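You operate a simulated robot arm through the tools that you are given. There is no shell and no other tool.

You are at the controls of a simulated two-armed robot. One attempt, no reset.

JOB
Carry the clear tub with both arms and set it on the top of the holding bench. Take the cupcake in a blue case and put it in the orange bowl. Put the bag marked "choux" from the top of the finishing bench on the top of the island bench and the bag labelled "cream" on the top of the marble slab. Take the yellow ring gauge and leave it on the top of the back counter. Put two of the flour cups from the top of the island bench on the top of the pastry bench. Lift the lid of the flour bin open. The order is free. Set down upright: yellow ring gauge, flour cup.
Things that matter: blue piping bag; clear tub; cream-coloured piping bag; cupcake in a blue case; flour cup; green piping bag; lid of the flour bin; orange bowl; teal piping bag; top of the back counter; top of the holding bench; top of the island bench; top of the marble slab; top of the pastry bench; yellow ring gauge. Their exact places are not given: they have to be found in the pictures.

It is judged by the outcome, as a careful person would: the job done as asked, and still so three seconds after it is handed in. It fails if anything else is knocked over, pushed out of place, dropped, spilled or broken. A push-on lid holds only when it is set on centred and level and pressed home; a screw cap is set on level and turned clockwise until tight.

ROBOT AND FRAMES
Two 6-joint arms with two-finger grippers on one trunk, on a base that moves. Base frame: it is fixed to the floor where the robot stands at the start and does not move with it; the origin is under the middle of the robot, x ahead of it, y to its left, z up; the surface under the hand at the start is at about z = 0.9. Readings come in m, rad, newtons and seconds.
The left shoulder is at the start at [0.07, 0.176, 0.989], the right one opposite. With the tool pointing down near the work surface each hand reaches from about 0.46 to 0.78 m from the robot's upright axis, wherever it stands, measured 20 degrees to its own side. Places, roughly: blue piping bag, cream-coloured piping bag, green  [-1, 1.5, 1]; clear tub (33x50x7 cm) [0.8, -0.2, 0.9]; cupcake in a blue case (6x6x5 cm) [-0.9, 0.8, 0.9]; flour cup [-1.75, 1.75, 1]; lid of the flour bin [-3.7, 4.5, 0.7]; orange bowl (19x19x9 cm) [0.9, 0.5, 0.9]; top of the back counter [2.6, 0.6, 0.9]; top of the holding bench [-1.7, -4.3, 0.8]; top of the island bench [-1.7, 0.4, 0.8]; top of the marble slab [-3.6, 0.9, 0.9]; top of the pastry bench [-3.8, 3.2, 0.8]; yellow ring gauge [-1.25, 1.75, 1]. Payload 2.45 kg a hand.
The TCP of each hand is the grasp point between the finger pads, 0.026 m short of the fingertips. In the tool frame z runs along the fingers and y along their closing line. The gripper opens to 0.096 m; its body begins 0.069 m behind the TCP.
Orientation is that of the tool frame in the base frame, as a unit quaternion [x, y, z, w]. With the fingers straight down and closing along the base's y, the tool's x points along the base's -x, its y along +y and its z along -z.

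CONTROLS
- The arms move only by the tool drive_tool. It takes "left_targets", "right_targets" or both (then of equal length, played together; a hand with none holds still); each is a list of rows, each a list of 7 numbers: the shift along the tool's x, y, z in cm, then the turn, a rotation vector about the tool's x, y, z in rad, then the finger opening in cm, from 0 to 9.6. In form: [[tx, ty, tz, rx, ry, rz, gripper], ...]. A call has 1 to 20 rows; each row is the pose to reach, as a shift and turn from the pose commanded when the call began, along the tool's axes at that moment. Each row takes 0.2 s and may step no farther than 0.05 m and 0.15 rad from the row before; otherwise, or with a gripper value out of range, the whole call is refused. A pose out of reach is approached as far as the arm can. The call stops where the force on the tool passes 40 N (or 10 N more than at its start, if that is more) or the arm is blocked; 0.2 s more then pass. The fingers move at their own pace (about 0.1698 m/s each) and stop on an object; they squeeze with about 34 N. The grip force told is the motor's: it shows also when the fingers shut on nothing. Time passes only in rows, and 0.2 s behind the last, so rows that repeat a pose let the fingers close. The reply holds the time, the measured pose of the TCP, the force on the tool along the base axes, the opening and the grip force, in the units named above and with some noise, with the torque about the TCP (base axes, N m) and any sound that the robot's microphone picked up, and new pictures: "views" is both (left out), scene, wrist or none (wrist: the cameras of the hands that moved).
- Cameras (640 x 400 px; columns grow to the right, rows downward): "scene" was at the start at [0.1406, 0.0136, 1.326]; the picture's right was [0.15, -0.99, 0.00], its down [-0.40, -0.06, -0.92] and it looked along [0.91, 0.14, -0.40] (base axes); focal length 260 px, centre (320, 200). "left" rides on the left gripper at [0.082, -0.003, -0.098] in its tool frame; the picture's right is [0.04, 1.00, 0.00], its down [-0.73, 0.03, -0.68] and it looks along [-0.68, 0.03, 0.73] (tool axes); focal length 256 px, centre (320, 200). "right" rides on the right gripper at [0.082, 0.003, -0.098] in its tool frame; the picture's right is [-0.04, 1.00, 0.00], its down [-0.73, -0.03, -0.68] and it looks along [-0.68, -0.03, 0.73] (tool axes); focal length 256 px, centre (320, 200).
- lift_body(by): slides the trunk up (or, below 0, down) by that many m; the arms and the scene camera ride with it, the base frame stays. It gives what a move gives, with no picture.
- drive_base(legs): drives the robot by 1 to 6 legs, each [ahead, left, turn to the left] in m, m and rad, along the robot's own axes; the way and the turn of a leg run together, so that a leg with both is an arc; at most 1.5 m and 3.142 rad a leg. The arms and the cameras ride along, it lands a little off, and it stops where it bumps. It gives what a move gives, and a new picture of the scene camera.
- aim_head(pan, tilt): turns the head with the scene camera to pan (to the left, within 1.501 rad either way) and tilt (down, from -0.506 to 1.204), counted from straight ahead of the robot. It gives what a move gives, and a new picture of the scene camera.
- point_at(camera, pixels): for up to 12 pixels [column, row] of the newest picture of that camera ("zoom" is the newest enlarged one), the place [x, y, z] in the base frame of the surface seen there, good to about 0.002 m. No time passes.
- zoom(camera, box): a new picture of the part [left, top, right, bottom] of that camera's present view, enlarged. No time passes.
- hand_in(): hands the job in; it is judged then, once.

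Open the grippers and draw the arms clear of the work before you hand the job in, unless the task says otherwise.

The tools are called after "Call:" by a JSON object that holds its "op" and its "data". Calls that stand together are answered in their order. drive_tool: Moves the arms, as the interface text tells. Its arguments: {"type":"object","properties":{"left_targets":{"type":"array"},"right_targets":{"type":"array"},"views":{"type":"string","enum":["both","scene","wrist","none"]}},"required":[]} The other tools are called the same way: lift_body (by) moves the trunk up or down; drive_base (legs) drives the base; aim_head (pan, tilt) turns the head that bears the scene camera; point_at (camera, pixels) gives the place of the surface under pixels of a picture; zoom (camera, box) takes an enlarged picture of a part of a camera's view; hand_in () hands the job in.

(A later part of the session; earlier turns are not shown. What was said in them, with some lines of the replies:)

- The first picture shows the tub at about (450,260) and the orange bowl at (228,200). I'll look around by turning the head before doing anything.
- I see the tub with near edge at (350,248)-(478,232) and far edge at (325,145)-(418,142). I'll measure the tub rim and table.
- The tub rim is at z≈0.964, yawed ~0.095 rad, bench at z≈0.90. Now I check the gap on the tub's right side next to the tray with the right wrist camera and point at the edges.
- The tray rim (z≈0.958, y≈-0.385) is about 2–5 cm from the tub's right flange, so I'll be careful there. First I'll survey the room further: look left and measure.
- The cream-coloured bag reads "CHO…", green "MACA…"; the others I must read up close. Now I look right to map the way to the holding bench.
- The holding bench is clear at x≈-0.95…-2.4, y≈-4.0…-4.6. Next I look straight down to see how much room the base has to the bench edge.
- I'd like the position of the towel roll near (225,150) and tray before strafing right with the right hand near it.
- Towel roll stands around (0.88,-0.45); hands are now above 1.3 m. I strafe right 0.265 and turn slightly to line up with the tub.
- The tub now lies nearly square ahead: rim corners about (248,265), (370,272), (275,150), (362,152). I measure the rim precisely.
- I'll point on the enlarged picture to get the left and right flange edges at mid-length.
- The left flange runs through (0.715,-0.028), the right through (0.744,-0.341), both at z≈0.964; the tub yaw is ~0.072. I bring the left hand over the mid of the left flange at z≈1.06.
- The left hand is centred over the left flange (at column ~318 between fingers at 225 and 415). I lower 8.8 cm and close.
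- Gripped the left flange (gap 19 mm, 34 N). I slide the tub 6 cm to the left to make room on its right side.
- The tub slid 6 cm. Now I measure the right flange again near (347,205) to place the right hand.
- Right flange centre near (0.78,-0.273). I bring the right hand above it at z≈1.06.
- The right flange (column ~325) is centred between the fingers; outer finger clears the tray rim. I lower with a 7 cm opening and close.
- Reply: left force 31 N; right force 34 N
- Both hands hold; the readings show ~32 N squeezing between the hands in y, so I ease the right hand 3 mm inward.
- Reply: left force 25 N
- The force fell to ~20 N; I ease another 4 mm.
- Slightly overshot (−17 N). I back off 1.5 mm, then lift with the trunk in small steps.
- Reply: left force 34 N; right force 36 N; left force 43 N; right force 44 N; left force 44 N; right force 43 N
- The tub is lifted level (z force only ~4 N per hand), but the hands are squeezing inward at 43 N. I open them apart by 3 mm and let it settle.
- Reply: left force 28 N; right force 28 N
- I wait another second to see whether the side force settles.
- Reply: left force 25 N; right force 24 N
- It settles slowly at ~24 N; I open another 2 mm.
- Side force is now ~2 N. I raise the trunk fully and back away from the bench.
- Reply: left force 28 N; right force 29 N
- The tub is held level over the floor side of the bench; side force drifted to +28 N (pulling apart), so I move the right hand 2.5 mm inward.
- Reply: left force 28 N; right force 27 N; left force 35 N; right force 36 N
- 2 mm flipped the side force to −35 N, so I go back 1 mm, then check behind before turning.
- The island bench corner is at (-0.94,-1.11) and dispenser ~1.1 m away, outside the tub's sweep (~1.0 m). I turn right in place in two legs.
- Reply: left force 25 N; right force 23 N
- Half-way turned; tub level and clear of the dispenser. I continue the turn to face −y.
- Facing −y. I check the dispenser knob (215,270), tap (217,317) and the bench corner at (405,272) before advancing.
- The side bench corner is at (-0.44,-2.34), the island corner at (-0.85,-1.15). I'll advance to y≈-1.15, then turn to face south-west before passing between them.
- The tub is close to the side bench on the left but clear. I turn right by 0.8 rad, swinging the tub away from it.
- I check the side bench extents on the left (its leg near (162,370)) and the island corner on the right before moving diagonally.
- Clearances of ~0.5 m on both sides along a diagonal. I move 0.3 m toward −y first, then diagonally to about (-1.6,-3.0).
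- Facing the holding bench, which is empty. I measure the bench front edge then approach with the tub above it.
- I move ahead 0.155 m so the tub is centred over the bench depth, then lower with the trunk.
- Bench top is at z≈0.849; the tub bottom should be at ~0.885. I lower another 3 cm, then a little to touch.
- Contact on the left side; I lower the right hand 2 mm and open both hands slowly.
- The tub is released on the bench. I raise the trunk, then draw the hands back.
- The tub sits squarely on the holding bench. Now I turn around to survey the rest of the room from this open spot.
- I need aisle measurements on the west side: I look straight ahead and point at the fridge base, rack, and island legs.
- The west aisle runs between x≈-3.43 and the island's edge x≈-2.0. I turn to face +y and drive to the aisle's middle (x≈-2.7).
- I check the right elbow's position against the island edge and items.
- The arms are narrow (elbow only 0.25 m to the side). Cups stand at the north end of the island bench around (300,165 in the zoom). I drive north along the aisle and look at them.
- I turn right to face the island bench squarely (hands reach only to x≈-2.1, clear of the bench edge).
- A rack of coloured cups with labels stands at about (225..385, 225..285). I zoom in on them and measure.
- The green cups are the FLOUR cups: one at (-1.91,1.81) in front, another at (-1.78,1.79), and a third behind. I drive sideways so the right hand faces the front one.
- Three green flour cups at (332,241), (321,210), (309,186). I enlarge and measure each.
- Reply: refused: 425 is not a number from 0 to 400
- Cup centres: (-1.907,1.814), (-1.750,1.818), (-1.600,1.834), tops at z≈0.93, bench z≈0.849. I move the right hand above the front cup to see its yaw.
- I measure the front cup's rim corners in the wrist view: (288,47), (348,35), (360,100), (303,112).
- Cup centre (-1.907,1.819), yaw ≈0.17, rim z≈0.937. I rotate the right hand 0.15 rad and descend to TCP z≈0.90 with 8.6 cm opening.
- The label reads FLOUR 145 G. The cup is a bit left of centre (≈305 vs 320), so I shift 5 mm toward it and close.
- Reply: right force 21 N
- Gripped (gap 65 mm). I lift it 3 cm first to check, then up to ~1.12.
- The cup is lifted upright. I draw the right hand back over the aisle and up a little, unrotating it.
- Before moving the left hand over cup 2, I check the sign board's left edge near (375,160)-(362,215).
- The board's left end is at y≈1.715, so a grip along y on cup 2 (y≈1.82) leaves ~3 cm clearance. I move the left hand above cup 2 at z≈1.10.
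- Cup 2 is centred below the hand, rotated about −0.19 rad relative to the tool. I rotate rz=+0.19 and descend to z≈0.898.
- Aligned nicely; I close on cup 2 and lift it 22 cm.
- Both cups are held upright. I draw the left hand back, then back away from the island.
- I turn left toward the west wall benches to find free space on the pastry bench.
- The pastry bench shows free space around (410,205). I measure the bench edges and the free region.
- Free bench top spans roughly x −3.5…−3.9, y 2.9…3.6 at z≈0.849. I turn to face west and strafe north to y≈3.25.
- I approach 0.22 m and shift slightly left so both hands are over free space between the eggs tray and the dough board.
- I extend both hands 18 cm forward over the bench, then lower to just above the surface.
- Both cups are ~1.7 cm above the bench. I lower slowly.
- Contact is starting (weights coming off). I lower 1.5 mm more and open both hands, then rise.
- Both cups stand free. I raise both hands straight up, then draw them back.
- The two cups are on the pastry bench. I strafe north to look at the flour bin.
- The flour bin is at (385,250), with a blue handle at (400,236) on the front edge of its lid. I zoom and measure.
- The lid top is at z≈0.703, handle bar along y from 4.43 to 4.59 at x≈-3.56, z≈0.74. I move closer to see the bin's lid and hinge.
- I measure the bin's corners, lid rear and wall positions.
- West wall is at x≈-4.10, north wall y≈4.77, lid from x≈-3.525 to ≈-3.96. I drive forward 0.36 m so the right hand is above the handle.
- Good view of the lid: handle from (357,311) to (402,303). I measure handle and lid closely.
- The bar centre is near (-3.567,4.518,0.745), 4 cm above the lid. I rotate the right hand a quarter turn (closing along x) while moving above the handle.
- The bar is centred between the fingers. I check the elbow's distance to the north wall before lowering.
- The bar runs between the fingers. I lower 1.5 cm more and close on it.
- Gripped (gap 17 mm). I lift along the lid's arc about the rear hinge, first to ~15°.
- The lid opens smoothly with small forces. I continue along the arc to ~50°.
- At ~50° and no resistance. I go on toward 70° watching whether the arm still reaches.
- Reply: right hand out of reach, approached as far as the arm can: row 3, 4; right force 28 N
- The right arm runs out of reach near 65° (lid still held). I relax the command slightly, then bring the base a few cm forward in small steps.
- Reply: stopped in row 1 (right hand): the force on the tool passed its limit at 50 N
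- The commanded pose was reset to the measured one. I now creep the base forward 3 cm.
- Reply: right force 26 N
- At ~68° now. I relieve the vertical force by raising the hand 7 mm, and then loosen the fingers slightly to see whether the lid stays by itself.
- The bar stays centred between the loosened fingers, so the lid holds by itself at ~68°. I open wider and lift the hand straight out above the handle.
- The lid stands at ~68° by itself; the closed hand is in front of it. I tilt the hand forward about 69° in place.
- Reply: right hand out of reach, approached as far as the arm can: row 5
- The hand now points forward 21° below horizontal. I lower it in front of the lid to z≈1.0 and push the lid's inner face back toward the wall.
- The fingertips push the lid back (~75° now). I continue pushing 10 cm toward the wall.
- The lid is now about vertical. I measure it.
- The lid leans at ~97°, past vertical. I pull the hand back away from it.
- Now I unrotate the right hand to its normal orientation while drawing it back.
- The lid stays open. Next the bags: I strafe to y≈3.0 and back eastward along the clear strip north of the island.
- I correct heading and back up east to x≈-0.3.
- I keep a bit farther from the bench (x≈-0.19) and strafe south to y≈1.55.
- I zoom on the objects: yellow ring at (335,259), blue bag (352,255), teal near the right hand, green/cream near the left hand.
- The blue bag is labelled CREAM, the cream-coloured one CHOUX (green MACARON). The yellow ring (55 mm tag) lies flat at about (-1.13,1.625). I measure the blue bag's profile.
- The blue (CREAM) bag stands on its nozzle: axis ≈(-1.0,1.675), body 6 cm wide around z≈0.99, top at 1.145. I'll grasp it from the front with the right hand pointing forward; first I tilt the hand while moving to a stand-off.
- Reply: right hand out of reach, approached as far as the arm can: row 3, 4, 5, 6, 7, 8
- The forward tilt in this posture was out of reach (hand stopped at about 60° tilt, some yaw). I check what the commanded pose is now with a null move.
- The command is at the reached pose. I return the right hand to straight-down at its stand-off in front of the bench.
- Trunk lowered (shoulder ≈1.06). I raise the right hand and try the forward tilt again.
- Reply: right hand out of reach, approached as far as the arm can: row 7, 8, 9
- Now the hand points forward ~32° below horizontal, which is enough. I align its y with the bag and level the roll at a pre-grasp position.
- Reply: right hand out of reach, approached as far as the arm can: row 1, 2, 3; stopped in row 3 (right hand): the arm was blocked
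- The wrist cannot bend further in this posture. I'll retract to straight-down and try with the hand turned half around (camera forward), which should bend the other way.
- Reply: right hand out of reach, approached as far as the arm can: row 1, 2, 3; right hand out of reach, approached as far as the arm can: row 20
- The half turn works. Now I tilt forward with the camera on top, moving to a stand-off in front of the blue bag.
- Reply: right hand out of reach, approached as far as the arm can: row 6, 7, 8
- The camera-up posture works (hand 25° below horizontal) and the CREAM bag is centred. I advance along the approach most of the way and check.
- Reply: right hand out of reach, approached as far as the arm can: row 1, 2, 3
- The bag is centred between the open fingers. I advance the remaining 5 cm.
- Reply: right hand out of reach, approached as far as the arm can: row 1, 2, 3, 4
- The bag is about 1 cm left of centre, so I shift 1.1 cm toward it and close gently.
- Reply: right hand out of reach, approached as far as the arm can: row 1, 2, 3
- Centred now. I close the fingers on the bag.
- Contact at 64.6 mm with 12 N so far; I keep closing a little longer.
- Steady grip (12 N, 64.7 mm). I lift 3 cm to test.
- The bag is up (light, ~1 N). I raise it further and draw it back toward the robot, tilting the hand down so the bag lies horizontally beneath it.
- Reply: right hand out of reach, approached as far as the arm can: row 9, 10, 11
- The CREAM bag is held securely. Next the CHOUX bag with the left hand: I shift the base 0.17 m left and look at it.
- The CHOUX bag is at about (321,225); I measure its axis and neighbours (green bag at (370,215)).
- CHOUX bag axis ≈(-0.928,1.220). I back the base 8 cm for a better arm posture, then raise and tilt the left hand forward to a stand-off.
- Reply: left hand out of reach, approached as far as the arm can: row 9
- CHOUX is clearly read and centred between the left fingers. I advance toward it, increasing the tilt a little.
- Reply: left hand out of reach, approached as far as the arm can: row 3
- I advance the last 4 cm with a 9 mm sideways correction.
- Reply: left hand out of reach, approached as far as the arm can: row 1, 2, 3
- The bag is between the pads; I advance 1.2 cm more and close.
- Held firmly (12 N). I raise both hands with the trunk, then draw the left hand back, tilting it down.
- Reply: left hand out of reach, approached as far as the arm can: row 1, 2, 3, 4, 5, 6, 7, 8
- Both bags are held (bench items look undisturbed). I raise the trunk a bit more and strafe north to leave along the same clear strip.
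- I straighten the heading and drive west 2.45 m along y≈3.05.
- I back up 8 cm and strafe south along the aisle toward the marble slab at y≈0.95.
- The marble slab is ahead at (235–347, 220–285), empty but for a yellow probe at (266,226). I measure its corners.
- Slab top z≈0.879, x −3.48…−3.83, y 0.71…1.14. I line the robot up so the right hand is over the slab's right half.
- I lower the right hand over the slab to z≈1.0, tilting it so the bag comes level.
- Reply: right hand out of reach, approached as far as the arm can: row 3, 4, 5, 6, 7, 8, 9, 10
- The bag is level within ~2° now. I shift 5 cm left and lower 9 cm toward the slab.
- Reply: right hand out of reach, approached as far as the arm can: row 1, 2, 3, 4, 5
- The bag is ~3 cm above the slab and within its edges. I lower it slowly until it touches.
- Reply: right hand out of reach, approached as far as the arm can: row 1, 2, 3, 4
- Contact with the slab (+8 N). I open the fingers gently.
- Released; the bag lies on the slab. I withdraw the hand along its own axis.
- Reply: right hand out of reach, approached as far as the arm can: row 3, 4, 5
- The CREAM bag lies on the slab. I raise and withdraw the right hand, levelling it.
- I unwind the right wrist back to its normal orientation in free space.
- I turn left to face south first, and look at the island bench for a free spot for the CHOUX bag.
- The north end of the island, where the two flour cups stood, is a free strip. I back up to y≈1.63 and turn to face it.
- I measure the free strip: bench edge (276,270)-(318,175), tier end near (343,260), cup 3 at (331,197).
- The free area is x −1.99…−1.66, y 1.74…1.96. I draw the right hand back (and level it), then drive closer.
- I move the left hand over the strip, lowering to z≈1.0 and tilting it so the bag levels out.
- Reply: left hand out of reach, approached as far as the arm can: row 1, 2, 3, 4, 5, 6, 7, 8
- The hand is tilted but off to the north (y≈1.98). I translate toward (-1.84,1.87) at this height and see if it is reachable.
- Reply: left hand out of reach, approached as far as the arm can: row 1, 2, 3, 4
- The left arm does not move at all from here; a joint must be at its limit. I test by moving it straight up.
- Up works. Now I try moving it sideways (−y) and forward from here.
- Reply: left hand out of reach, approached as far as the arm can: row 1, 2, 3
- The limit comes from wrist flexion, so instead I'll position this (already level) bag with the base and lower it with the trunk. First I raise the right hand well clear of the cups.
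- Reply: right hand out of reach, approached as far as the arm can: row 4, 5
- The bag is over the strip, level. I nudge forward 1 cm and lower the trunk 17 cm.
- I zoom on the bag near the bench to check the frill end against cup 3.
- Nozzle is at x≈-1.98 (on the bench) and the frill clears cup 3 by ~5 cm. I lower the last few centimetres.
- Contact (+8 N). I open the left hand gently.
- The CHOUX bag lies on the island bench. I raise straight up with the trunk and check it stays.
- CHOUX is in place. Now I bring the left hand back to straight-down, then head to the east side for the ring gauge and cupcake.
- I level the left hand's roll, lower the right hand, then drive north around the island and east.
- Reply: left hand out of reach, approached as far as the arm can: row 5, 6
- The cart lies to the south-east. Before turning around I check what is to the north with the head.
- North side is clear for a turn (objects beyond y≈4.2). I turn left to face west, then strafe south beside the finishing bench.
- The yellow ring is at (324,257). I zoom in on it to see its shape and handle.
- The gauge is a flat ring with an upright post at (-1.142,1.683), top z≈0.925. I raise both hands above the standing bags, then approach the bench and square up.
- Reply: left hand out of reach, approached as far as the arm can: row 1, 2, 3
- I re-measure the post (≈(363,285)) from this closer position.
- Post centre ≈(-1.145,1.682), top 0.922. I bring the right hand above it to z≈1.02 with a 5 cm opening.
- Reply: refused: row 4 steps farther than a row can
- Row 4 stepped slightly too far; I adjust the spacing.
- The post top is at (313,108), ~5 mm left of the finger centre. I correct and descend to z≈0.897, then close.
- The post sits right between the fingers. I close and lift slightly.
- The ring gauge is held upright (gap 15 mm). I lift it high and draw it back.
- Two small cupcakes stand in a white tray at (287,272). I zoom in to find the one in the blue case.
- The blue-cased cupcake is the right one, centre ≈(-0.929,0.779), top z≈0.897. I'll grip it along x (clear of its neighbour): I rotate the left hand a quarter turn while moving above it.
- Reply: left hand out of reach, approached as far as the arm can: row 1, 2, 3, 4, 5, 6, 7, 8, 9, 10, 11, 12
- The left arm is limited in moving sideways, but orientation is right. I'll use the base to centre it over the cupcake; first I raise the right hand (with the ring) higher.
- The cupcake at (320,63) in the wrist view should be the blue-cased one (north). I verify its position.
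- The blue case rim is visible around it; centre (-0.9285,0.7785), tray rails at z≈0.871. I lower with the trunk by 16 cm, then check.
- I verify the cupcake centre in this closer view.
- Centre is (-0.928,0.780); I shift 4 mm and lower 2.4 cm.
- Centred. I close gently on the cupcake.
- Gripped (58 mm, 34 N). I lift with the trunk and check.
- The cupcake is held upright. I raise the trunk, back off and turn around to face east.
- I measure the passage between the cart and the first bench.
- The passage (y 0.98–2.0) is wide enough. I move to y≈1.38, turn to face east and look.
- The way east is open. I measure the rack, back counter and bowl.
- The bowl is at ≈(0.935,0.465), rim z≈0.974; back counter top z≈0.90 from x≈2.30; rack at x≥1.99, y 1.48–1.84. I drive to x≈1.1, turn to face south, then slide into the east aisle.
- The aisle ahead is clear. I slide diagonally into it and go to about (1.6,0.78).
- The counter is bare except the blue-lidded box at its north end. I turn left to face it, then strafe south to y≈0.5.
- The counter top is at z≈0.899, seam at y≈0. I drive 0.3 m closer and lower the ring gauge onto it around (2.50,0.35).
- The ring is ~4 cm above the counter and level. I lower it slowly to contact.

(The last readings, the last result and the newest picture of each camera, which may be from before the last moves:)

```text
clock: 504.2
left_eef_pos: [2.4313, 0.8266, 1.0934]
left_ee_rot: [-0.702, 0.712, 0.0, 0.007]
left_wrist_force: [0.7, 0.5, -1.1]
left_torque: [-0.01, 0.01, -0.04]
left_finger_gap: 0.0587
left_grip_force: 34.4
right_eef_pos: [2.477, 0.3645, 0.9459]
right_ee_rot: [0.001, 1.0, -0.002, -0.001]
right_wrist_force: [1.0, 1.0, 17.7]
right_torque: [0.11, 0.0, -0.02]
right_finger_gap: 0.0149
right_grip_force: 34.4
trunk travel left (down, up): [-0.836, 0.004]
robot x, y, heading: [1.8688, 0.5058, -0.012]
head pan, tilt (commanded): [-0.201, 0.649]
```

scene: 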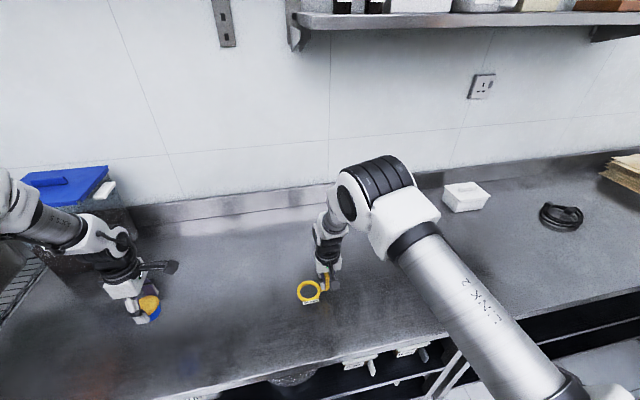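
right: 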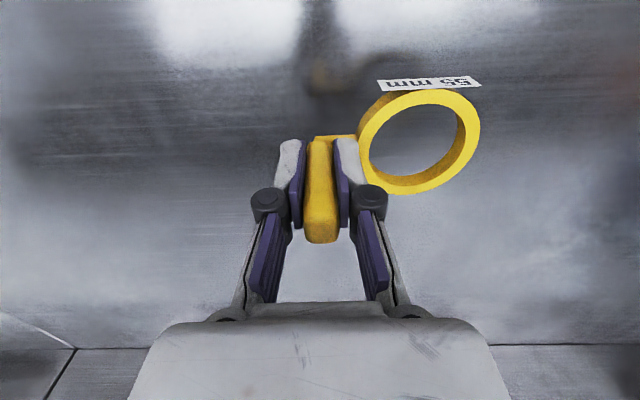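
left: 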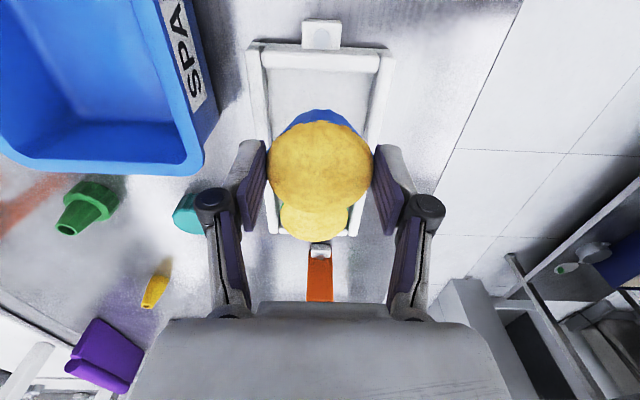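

Contact (+18 N). I ease up 1 mm and open the fingers to 5 cm, then rise.

Call:
{"op": "drive_tool", "data": {"right_targets": [[0, 0, -0.1, 0, 0, 0, 0], [0, 0, -0.1, 0, 0, 0, 2], [0, 0, -0.1, 0, 0, 0, 3.5], [0, 0, -0.1, 0, 0, 0, 5], [0, 0, -0.1, 0, 0, 0, 5], [0, 0, -3, 0, 0, 0, 5], [0, 0, -7, 0, 0, 0, 5], [0, 0, -11.5, 0, 0, 0, 5], [0, 0, -16, 0, 0, 0, 5]], "views": "both"}}

```text
clock: 506.2
left_eef_pos: [2.4325, 0.8266, 1.0936]
left_ee_rot: [-0.703, 0.711, 0.001, 0.007]
left_wrist_force: [-1.3, -2.0, -0.2]
left_torque: [0.03, 0.0, 0.0]
left_finger_gap: 0.0582
left_grip_force: 34.1
right_eef_pos: [2.4785, 0.3647, 1.1013]
right_ee_rot: [0.001, 1.0, -0.003, -0.004]
right_wrist_force: [0.0, -0.7, 0.5]
right_torque: [-0.01, -0.01, -0.01]
right_finger_gap: 0.0499
right_grip_force: 0.0
trunk travel left (down, up): [-0.836, 0.004]
robot x, y, heading: [1.8651, 0.5065, -0.011]
head pan, tilt (commanded): [-0.201, 0.649]
```

scene: 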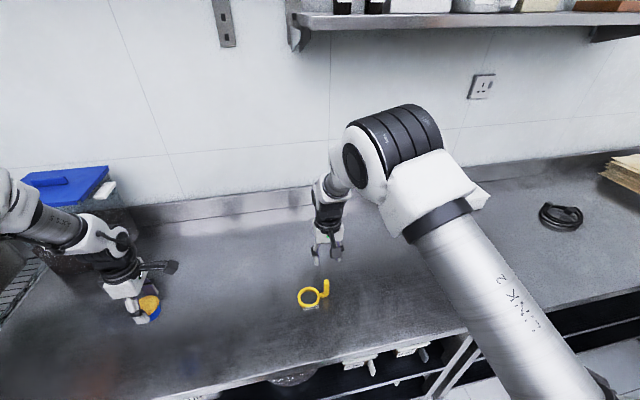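
right: 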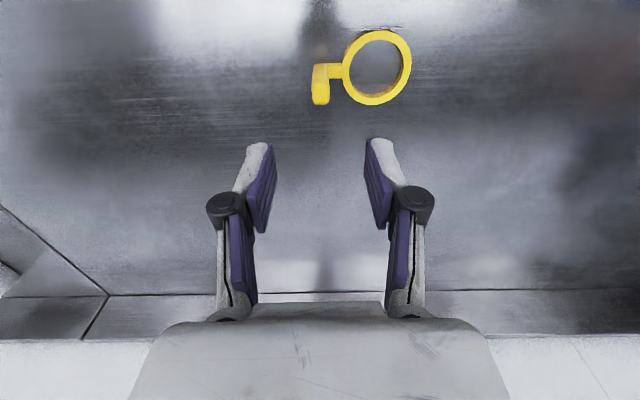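

The ring gauge stands upright on the back counter. I draw the right hand back and up, then back away and shift north for the turn.

Call:
{"op": "drive_tool", "data": {"right_targets": [[0, 0, -4.5, 0, 0, 0, 5], [2, 0, -9, 0, 0, 0, 5], [6, 0, -12, 0, 0, 0, 5], [10, 0, -15, 0, 0, 0, 5], [14, 0, -17, 0, 0, 0, 5]], "views": "none"}}

Call:
{"op": "drive_base", "data": {"legs": [[-0.26, 0, 0], [0, 0.3, 0]]}}

Call:
{"op": "drive_base", "data": {"legs": [[0, 0, 1.57], [0, 0, 1.57]]}}

Call:
{"op": "aim_head", "data": {"pan": 0.2, "tilt": 0.65}}

```text
clock: 507.4
left_eef_pos: [2.4308, 0.826, 1.094]
left_ee_rot: [-0.702, 0.712, 0.0, 0.008]
left_wrist_force: [0.4, 0.6, -0.5]
left_torque: [-0.03, -0.05, 0.0]
left_finger_gap: 0.0582
left_grip_force: 34.0
right_eef_pos: [2.3365, 0.359, 1.2746]
right_ee_rot: [0.007, 1.0, 0.015, -0.006]
right_wrist_force: [0.8, 0.4, -0.9]
right_torque: [-0.01, -0.04, -0.02]
right_finger_gap: 0.0503
right_grip_force: 0.1
trunk travel left (down, up): [-0.836, 0.004]
robot x, y, heading: [1.8683, 0.5064, -0.013]
head pan, tilt (commanded): [-0.201, 0.649]
```

```text
clock: 510.8
left_eef_pos: [2.1797, 1.1147, 1.0933]
left_ee_rot: [-0.701, 0.713, 0.002, 0.007]
left_wrist_force: [-0.1, 0.0, -1.4]
left_torque: [0.04, -0.02, -0.02]
left_finger_gap: 0.0584
left_grip_force: 34.0
right_eef_pos: [2.0872, 0.6459, 1.2768]
right_ee_rot: [0.008, 1.0, 0.014, -0.003]
right_wrist_force: [-0.5, -0.7, 0.6]
right_torque: [-0.02, 0.01, -0.02]
right_finger_gap: 0.0497
right_grip_force: 0.3
trunk travel left (down, up): [-0.836, 0.004]
robot x, y, heading: [1.6167, 0.799, -0.016]
head pan, tilt (commanded): [-0.201, 0.649]
```

scene: 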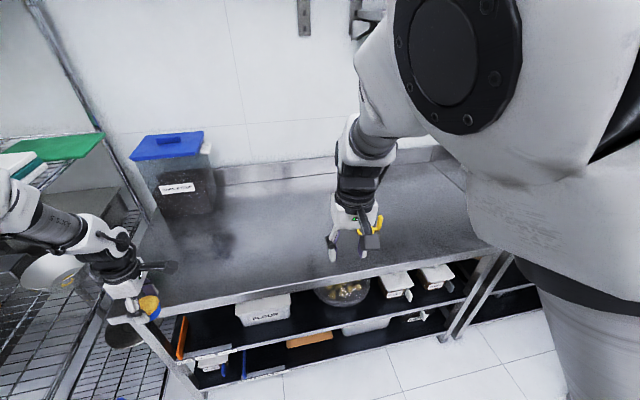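

```text
clock: 518.9
left_eef_pos: [1.0532, 0.4747, 1.0934]
left_ee_rot: [0.708, 0.706, -0.006, 0.002]
left_wrist_force: [0.6, -0.7, -0.6]
left_torque: [-0.04, -0.03, -0.03]
left_finger_gap: 0.0586
left_grip_force: 34.5
right_eef_pos: [1.1395, 0.9435, 1.2758]
right_ee_rot: [1.0, -0.001, 0.003, 0.016]
right_wrist_force: [-0.1, -0.8, 0.4]
right_torque: [-0.01, 0.03, 0.02]
right_finger_gap: 0.0499
right_grip_force: 0.1
trunk travel left (down, up): [-0.836, 0.004]
robot x, y, heading: [1.6181, 0.8, 3.138]
head pan, tilt (commanded): [-0.201, 0.649]
```

scene: 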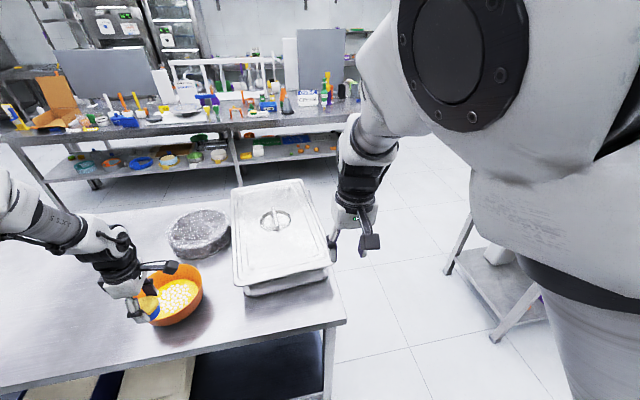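

```text
clock: 519.8
left_eef_pos: [1.053, 0.4741, 1.0931]
left_ee_rot: [0.708, 0.706, -0.007, 0.001]
left_wrist_force: [-1.0, 0.0, -1.0]
left_torque: [-0.01, 0.02, -0.04]
left_finger_gap: 0.0584
left_grip_force: 34.2
right_eef_pos: [1.1398, 0.9436, 1.277]
right_ee_rot: [1.0, -0.001, 0.002, 0.016]
right_wrist_force: [-0.6, 0.3, 0.1]
right_torque: [0.03, 0.0, -0.01]
right_finger_gap: 0.0498
right_grip_force: 0.1
trunk travel left (down, up): [-0.836, 0.004]
robot x, y, heading: [1.6121, 0.7999, 3.144]
head pan, tilt (commanded): [0.201, 0.649]
```

scene: 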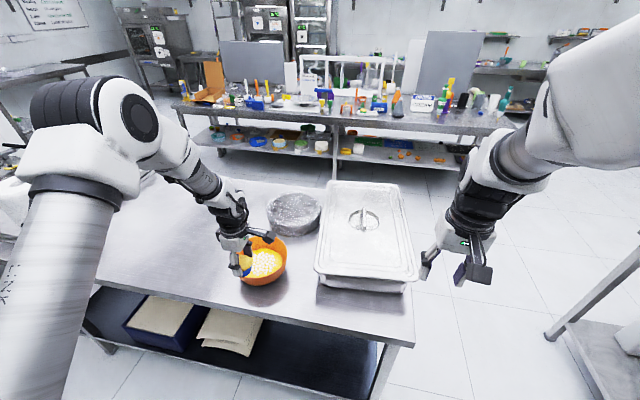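

The bowl is at (263,262). I measure its rim and contents.

Call:
{"op": "zoom", "data": {"camera": "scene", "box": [210, 210, 320, 300]}}

Call:
{"op": "point_at", "data": {"camera": "scene", "pixels": [[262, 262], [255, 270], [270, 255], [287, 258], [275, 240], [250, 278], [265, 280], [285, 268], [270, 265]]}}

Call:
{"op": "point_at", "data": {"camera": "left", "pixels": [[320, 60], [320, 150]]}}

```text
4.44 times, centred on (265, 255) of scene
```

zoom: 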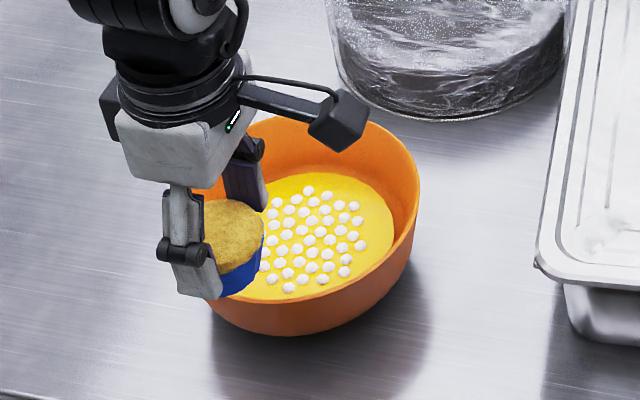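

```text
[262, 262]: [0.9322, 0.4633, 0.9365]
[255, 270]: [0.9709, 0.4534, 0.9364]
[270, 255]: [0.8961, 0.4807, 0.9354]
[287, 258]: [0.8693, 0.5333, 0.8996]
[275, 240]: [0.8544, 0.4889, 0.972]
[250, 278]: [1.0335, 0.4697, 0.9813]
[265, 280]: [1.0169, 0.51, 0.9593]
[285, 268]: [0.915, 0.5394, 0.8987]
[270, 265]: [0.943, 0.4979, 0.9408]
```

```text
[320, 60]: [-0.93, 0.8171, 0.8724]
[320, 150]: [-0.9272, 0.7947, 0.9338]
```

Contents are at z≈0.9365, bowl centre ≈(0.935,0.465). I move ahead 12 cm to put the cupcake over the centre.

Call:
{"op": "drive_base", "data": {"legs": [[0.118, 0.009, 0]]}}

Call:
{"op": "drive_tool", "data": {"left_targets": [[0, 0, 0, 0, 0, 0, 3]], "views": "both"}}

```text
clock: 521.0
left_eef_pos: [0.9439, 0.4665, 1.0946]
left_ee_rot: [0.709, 0.705, -0.006, 0.001]
left_wrist_force: [0.5, 0.0, 0.0]
left_torque: [-0.02, -0.01, -0.01]
left_finger_gap: 0.0584
left_grip_force: 33.9
right_eef_pos: [1.0309, 0.9349, 1.2778]
right_ee_rot: [1.0, -0.001, 0.002, 0.017]
right_wrist_force: [-0.4, -0.2, 0.4]
right_torque: [-0.05, 0.01, 0.0]
right_finger_gap: 0.05
right_grip_force: 0.0
trunk travel left (down, up): [-0.836, 0.004]
robot x, y, heading: [1.5004, 0.7924, 3.139]
head pan, tilt (commanded): [0.201, 0.649]
```

scene: 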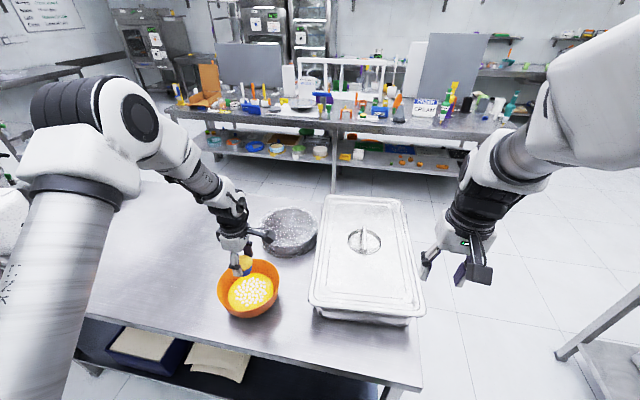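

```text
clock: 521.4
left_eef_pos: [0.9434, 0.4664, 1.0938]
left_ee_rot: [0.708, 0.706, -0.007, 0.001]
left_wrist_force: [0.8, -0.1, -0.2]
left_torque: [0.02, 0.02, 0.02]
left_finger_gap: 0.0582
left_grip_force: 33.9
right_eef_pos: [1.0307, 0.9356, 1.2772]
right_ee_rot: [1.0, -0.002, 0.002, 0.017]
right_wrist_force: [0.8, -0.4, 0.2]
right_torque: [0.02, 0.03, -0.04]
right_finger_gap: 0.0498
right_grip_force: 0.0
trunk travel left (down, up): [-0.836, 0.004]
robot x, y, heading: [1.5017, 0.79, 3.138]
head pan, tilt (commanded): [0.201, 0.649]
```

scene: 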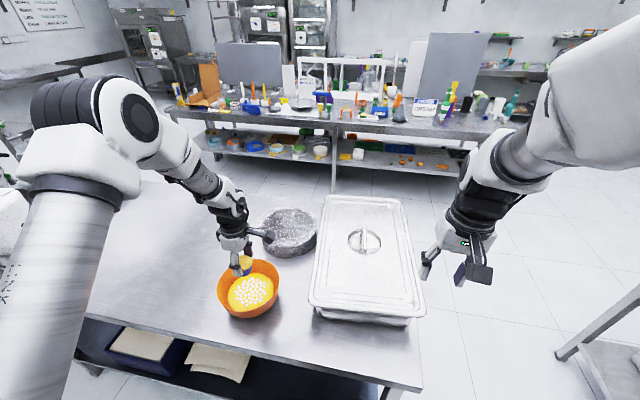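
left: 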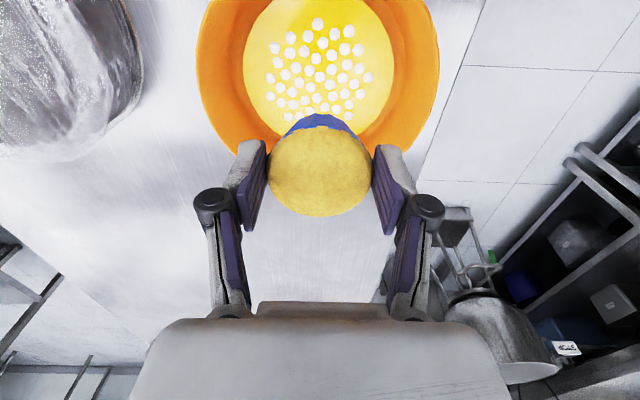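

The hand is centred over the bowl (fit centre (0.940,0.466)). I lower with the trunk by 9 cm, then a little more.

Call:
{"op": "lift_body", "data": {"by": -0.085}}

Call:
{"op": "drive_tool", "data": {"left_targets": [[0, 0, 0, 0, 0, 0, 3]], "views": "both"}}

```text
clock: 522.6
left_eef_pos: [0.9412, 0.4658, 1.008]
left_ee_rot: [0.708, 0.706, -0.007, 0.001]
left_wrist_force: [0.2, 0.1, -0.5]
left_torque: [0.01, 0.0, 0.0]
left_finger_gap: 0.0585
left_grip_force: 33.8
right_eef_pos: [1.0289, 0.9359, 1.1923]
right_ee_rot: [1.0, -0.003, 0.002, 0.018]
right_wrist_force: [-0.2, 0.6, 0.4]
right_torque: [-0.02, 0.02, 0.05]
right_finger_gap: 0.0498
right_grip_force: 0.1
trunk travel left (down, up): [-0.751, 0.089]
robot x, y, heading: [1.5026, 0.7941, 3.14]
head pan, tilt (commanded): [0.201, 0.649]
```

```text
clock: 523.0
left_eef_pos: [0.942, 0.4655, 1.0071]
left_ee_rot: [0.709, 0.706, -0.006, 0.001]
left_wrist_force: [0.1, -0.1, -1.0]
left_torque: [0.0, 0.01, 0.0]
left_finger_gap: 0.0584
left_grip_force: 33.7
right_eef_pos: [1.0287, 0.9357, 1.1913]
right_ee_rot: [1.0, -0.003, 0.003, 0.017]
right_wrist_force: [0.2, 0.3, 0.1]
right_torque: [0.01, -0.04, 0.01]
right_finger_gap: 0.0501
right_grip_force: 0.0
trunk travel left (down, up): [-0.751, 0.089]
robot x, y, heading: [1.5045, 0.7922, 3.139]
head pan, tilt (commanded): [0.201, 0.649]
```

scene: 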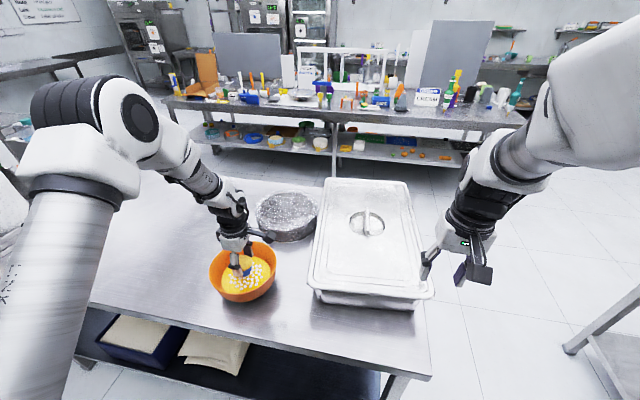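
left: 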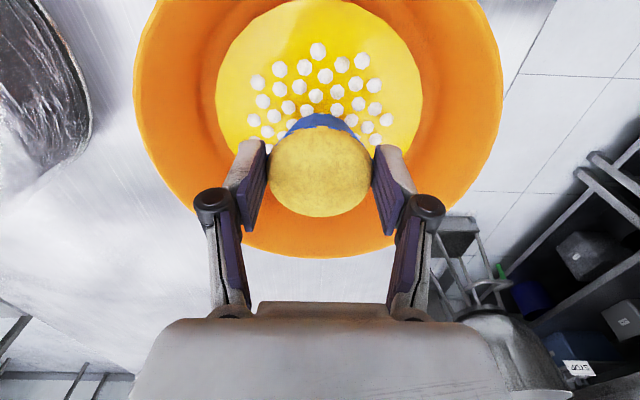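

I check the content's centre in the wrist view.

Call:
{"op": "point_at", "data": {"camera": "left", "pixels": [[320, 60], [230, 90], [405, 90], [320, 10], [250, 150], [390, 150], [320, 245], [150, 100], [490, 100]]}}

```text
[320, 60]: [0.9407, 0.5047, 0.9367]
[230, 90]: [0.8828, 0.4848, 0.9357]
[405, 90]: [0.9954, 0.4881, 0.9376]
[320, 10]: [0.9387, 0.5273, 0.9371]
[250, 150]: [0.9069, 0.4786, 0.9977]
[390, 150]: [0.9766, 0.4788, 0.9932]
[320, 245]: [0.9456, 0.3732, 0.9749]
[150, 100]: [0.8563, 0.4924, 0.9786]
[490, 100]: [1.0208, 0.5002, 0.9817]
```

It is centred (rim south at y=0.373). I lower 1.4 cm, then a few mm until contact.

Call:
{"op": "lift_body", "data": {"by": -0.013}}

Call:
{"op": "lift_body", "data": {"by": -0.005}}

```text
clock: 523.6
left_eef_pos: [0.9414, 0.4652, 0.9948]
left_ee_rot: [0.709, 0.705, -0.007, 0.002]
left_wrist_force: [0.4, -0.8, -0.4]
left_torque: [-0.04, -0.03, 0.02]
left_finger_gap: 0.0584
left_grip_force: 33.6
right_eef_pos: [1.0275, 0.9357, 1.1796]
right_ee_rot: [1.0, -0.002, 0.003, 0.016]
right_wrist_force: [0.6, 0.7, 0.2]
right_torque: [-0.02, 0.0, 0.01]
right_finger_gap: 0.0501
right_grip_force: 0.0
trunk travel left (down, up): [-0.738, 0.102]
robot x, y, heading: [1.5054, 0.7911, 3.138]
head pan, tilt (commanded): [0.201, 0.649]
```

```text
clock: 524.1
left_eef_pos: [0.9409, 0.4659, 0.9892]
left_ee_rot: [0.709, 0.705, -0.006, 0.001]
left_wrist_force: [0.7, 0.5, 1.0]
left_torque: [0.01, -0.01, -0.06]
left_finger_gap: 0.0585
left_grip_force: 34.2
right_eef_pos: [1.0287, 0.9357, 1.1743]
right_ee_rot: [1.0, -0.003, 0.004, 0.017]
right_wrist_force: [-0.7, -0.8, 0.2]
right_torque: [0.02, -0.01, 0.02]
right_finger_gap: 0.05
right_grip_force: 0.1
trunk travel left (down, up): [-0.733, 0.107]
robot x, y, heading: [1.4997, 0.7895, 3.141]
head pan, tilt (commanded): [0.201, 0.649]
```

Just touching. I lower 3 mm more and open the fingers.

Call:
{"op": "lift_body", "data": {"by": -0.003}}

Call:
{"op": "drive_tool", "data": {"left_targets": [[0, 0, 0, 0, 0, 0, 5.6], [0, 0, 0, 0, 0, 0, 6.2], [0, 0, 0, 0, 0, 0, 7], [0, 0, 0, 0, 0, 0, 7.8], [0, 0, 0, 0, 0, 0, 7.8]], "views": "both"}}

```text
clock: 524.7
left_eef_pos: [0.9406, 0.4663, 0.9868]
left_ee_rot: [0.708, 0.706, -0.006, 0.001]
left_wrist_force: [0.1, 0.3, -1.5]
left_torque: [0.01, 0.0, 0.02]
left_finger_gap: 0.0584
left_grip_force: 34.0
right_eef_pos: [1.0279, 0.9356, 1.1711]
right_ee_rot: [1.0, -0.002, 0.004, 0.016]
right_wrist_force: [0.4, -0.5, -0.9]
right_torque: [0.0, 0.01, -0.01]
right_finger_gap: 0.0499
right_grip_force: 0.0
trunk travel left (down, up): [-0.73, 0.11]
robot x, y, heading: [1.5059, 0.7885, 3.138]
head pan, tilt (commanded): [0.201, 0.649]
```

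```text
clock: 525.9
left_eef_pos: [0.942, 0.4658, 0.9867]
left_ee_rot: [0.708, 0.706, -0.006, 0.001]
left_wrist_force: [0.1, -0.2, -0.2]
left_torque: [-0.02, 0.01, -0.02]
left_finger_gap: 0.078
left_grip_force: 0.1
right_eef_pos: [1.0283, 0.9362, 1.1705]
right_ee_rot: [1.0, -0.002, 0.003, 0.016]
right_wrist_force: [0.2, -0.4, 0.0]
right_torque: [0.02, 0.0, 0.02]
right_finger_gap: 0.0499
right_grip_force: 0.1
trunk travel left (down, up): [-0.73, 0.11]
robot x, y, heading: [1.5014, 0.79, 3.141]
head pan, tilt (commanded): [0.201, 0.649]
```

scene: 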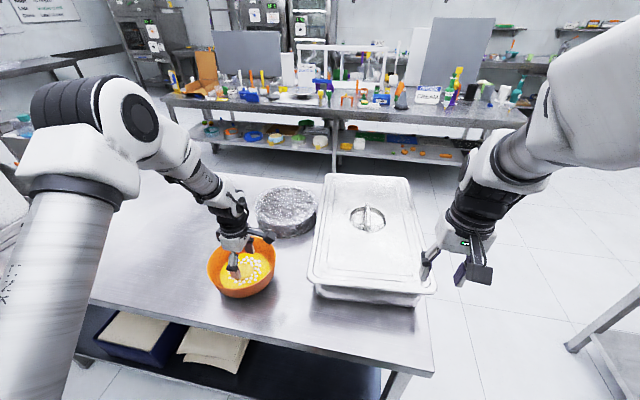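
left: 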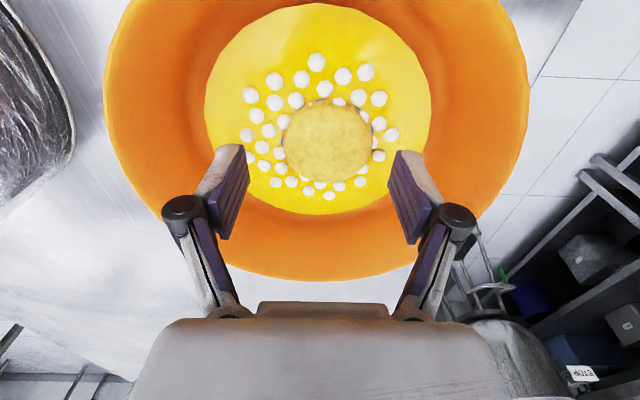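

The cupcake is in the bowl (settled into it). I raise the hand out and back away, then check the bowl.

Call:
{"op": "lift_body", "data": {"by": 0.108}}

Call:
{"op": "drive_base", "data": {"legs": [[-0.12, 0, 0]]}}

Call:
{"op": "zoom", "data": {"camera": "scene", "box": [200, 170, 440, 330]}}

```text
clock: 527.3
left_eef_pos: [0.9412, 0.466, 1.0952]
left_ee_rot: [0.708, 0.706, -0.006, 0.001]
left_wrist_force: [0.3, 0.5, -0.6]
left_torque: [0.01, -0.02, 0.01]
left_finger_gap: 0.0779
left_grip_force: 0.0
right_eef_pos: [1.0292, 0.9344, 1.2791]
right_ee_rot: [1.0, -0.003, 0.003, 0.017]
right_wrist_force: [-1.1, 0.1, 0.5]
right_torque: [0.03, 0.0, -0.01]
right_finger_gap: 0.05
right_grip_force: 0.1
trunk travel left (down, up): [-0.838, 0.002]
robot x, y, heading: [1.5008, 0.7907, 3.139]
head pan, tilt (commanded): [0.201, 0.649]
```

```text
clock: 528.5
left_eef_pos: [1.0586, 0.4689, 1.0942]
left_ee_rot: [0.71, 0.705, -0.005, 0.002]
left_wrist_force: [0.2, -0.1, 0.0]
left_torque: [0.02, -0.04, -0.02]
left_finger_gap: 0.0783
left_grip_force: 0.1
right_eef_pos: [1.1453, 0.9374, 1.2774]
right_ee_rot: [1.0, -0.005, 0.004, 0.016]
right_wrist_force: [-0.1, 0.4, 0.0]
right_torque: [0.02, -0.02, -0.01]
right_finger_gap: 0.0498
right_grip_force: 0.0
trunk travel left (down, up): [-0.838, 0.002]
robot x, y, heading: [1.6221, 0.7899, 3.135]
head pan, tilt (commanded): [0.201, 0.649]
```

scene: 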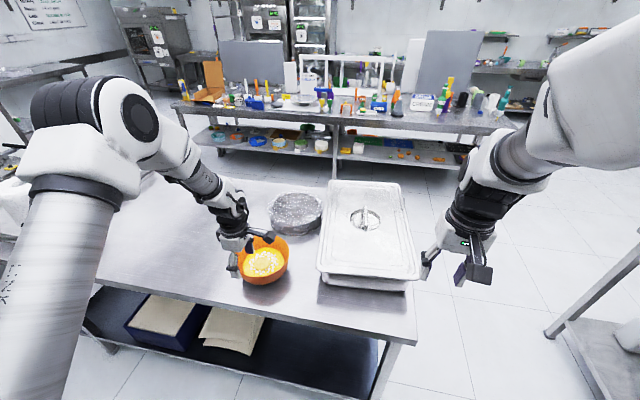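

```text
2.50 times, centred on (320, 250) of scene
```

zoom: 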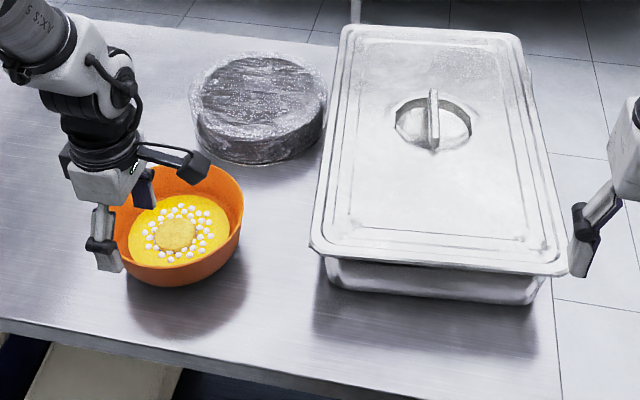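

The cupcake sits in the bowl. I open both hands and back away, then look across the room to verify the flour bin lid and the bags.

Call:
{"op": "drive_base", "data": {"legs": [[-0.18, 0, 0]]}}

Call:
{"op": "drive_tool", "data": {"left_targets": [[0, 0, -2, 0, 0, 0, 9.6], [0, 0, -4, 0, 0, 0, 9.6]], "right_targets": [[0, 0, 0, 0, 0, 0, 8], [0, 0, 0, 0, 0, 0, 9.6]], "views": "none"}}

Call:
{"op": "aim_head", "data": {"pan": -0.55, "tilt": 0.2}}

Call:
{"op": "zoom", "data": {"camera": "scene", "box": [150, 100, 450, 300]}}

```text
clock: 530.0
left_eef_pos: [1.237, 0.4673, 1.0941]
left_ee_rot: [0.71, 0.704, -0.005, 0.003]
left_wrist_force: [-0.2, -0.1, 0.5]
left_torque: [0.02, -0.03, 0.03]
left_finger_gap: 0.0779
left_grip_force: 0.1
right_eef_pos: [1.3258, 0.9362, 1.2781]
right_ee_rot: [1.0, -0.005, 0.004, 0.017]
right_wrist_force: [-0.5, -1.3, 1.4]
right_torque: [0.01, -0.04, 0.02]
right_finger_gap: 0.0501
right_grip_force: 0.1
trunk travel left (down, up): [-0.838, 0.002]
robot x, y, heading: [1.8051, 0.7901, 3.133]
head pan, tilt (commanded): [0.201, 0.649]
```

scene: 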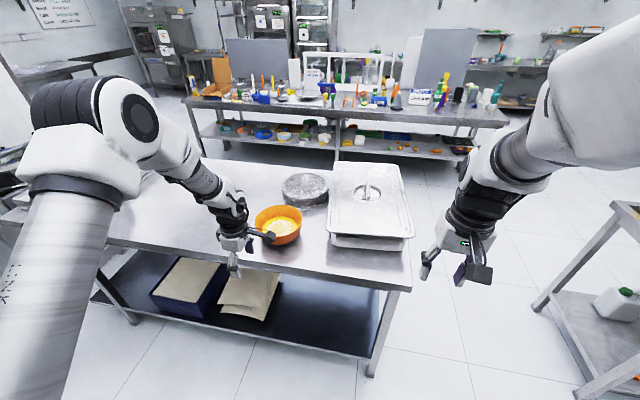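

```text
clock: 530.6
left_eef_pos: [1.2393, 0.4679, 1.1349]
left_ee_rot: [0.71, 0.704, -0.009, 0.003]
left_wrist_force: [-0.7, 0.0, 0.0]
left_torque: [0.02, 0.0, 0.0]
left_finger_gap: 0.0959
left_grip_force: 0.1
right_eef_pos: [1.3294, 0.9373, 1.2795]
right_ee_rot: [1.0, -0.005, 0.003, 0.017]
right_wrist_force: [0.7, 0.7, -0.7]
right_torque: [0.0, -0.05, -0.02]
right_finger_gap: 0.0956
right_grip_force: 0.1
trunk travel left (down, up): [-0.838, 0.002]
robot x, y, heading: [1.8055, 0.7889, 3.131]
head pan, tilt (commanded): [0.201, 0.649]
```

```text
clock: 531.7
left_eef_pos: [1.2389, 0.468, 1.1338]
left_ee_rot: [0.71, 0.704, -0.009, 0.001]
left_wrist_force: [0.6, -0.1, 0.2]
left_torque: [-0.01, 0.0, 0.0]
left_finger_gap: 0.0959
left_grip_force: 0.0
right_eef_pos: [1.3292, 0.9372, 1.2789]
right_ee_rot: [1.0, -0.006, 0.002, 0.018]
right_wrist_force: [0.2, -0.3, 0.4]
right_torque: [0.01, 0.03, -0.01]
right_finger_gap: 0.0959
right_grip_force: 0.0
trunk travel left (down, up): [-0.838, 0.002]
robot x, y, heading: [1.8036, 0.7891, 3.136]
head pan, tilt (commanded): [-0.55, 0.201]
```

scene: 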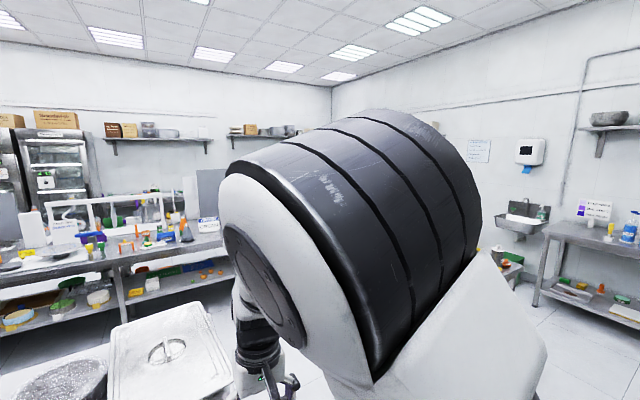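

```text
2.00 times, centred on (300, 200) of scene
```

zoom: 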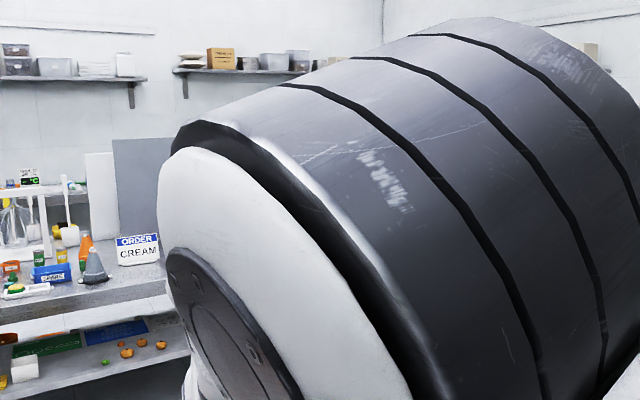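

The right arm blocks that view, so I turn the base slightly right to look between the arms.

Call:
{"op": "drive_base", "data": {"legs": [[0, 0, -0.6]]}}

Call:
{"op": "aim_head", "data": {"pan": 0.0, "tilt": 0.2}}

Call:
{"op": "zoom", "data": {"camera": "scene", "box": [200, 100, 440, 260]}}

```text
clock: 533.8
left_eef_pos: [1.1551, 0.8382, 1.1352]
left_ee_rot: [0.885, 0.465, -0.008, -0.001]
left_wrist_force: [0.1, 0.6, -0.4]
left_torque: [0.04, -0.02, 0.01]
left_finger_gap: 0.0958
left_grip_force: 0.1
right_eef_pos: [1.4928, 1.1766, 1.2805]
right_ee_rot: [0.954, -0.298, -0.003, 0.018]
right_wrist_force: [0.0, 0.1, 0.7]
right_torque: [0.02, 0.01, 0.02]
right_finger_gap: 0.0959
right_grip_force: 0.0
trunk travel left (down, up): [-0.838, 0.002]
robot x, y, heading: [1.8018, 0.791, 2.538]
head pan, tilt (commanded): [-0.55, 0.201]
```

scene: 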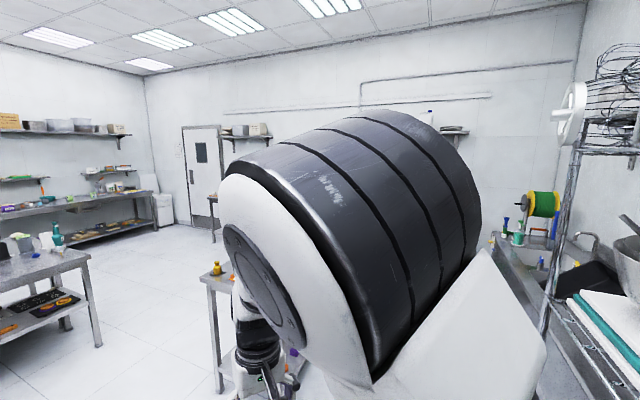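

```text
clock: 534.7
left_eef_pos: [1.156, 0.839, 1.1358]
left_ee_rot: [0.886, 0.465, -0.008, 0.0]
left_wrist_force: [-0.2, -1.1, 0.0]
left_torque: [0.01, -0.02, -0.01]
left_finger_gap: 0.0961
left_grip_force: 0.1
right_eef_pos: [1.4922, 1.1784, 1.2794]
right_ee_rot: [0.955, -0.298, -0.002, 0.017]
right_wrist_force: [-0.4, -0.3, -0.3]
right_torque: [0.03, 0.0, 0.0]
right_finger_gap: 0.0958
right_grip_force: 0.0
trunk travel left (down, up): [-0.838, 0.002]
robot x, y, heading: [1.8066, 0.7883, 2.543]
head pan, tilt (commanded): [0.0, 0.201]
```

scene: 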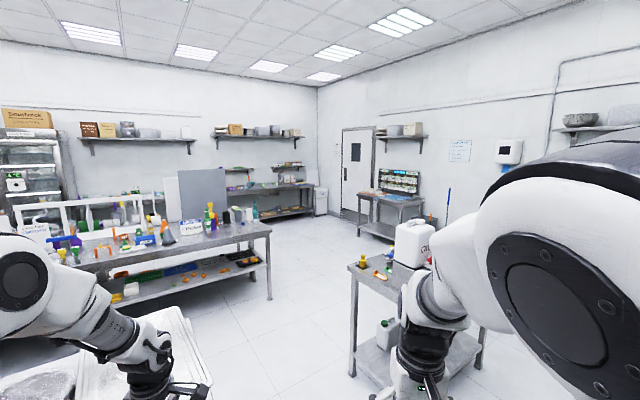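

```text
2.50 times, centred on (320, 180) of scene
```

zoom: 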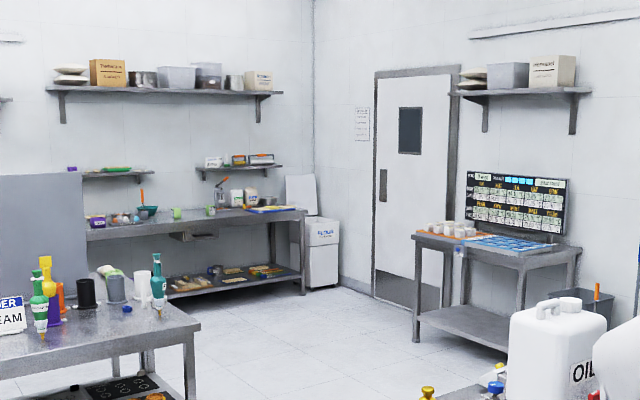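

The lid of the flour bin stands open, both flour cups are on the pastry bench, and the hands are open and clear. Everything asked is done, so I hand in.

Call:
{"op": "hand_in", "data": {}}

```text
The job is handed in.
```

The job is handed in, and every item on the list was carried out. I saw no sign that anything else was knocked over or moved.

| Item | Where it is now |
|---|---|
| Clear tub | On the holding bench, carried with both arms and set down flat |
| Cupcake in a blue case | In the orange bowl, near the middle |
| Bag marked "choux" (the cream-coloured one) | Lying on its side at the north end of the island bench |
| Bag labelled "cream" (the blue one) | Lying on its side on the marble slab |
| Yellow ring gauge | Upright on the back counter |
| Two green flour cups | Upright on the pastry bench |
| Flour bin lid | Open, tilted just past vertical and staying there by itself |

- **Last check:** just before handing in, I looked across the room and saw the lid still open and both cups still in place. I did not look at the tub or the cream bag again after setting them down.
- **Cupcake:** it dropped a few centimetres when I let go, because the bowl's contents did not hold it up. It landed inside and looked upright.
- **Second cup:** I read "FLOUR" on only one of the two cups. The other had its label turned away, so I picked it by its matching green colour.
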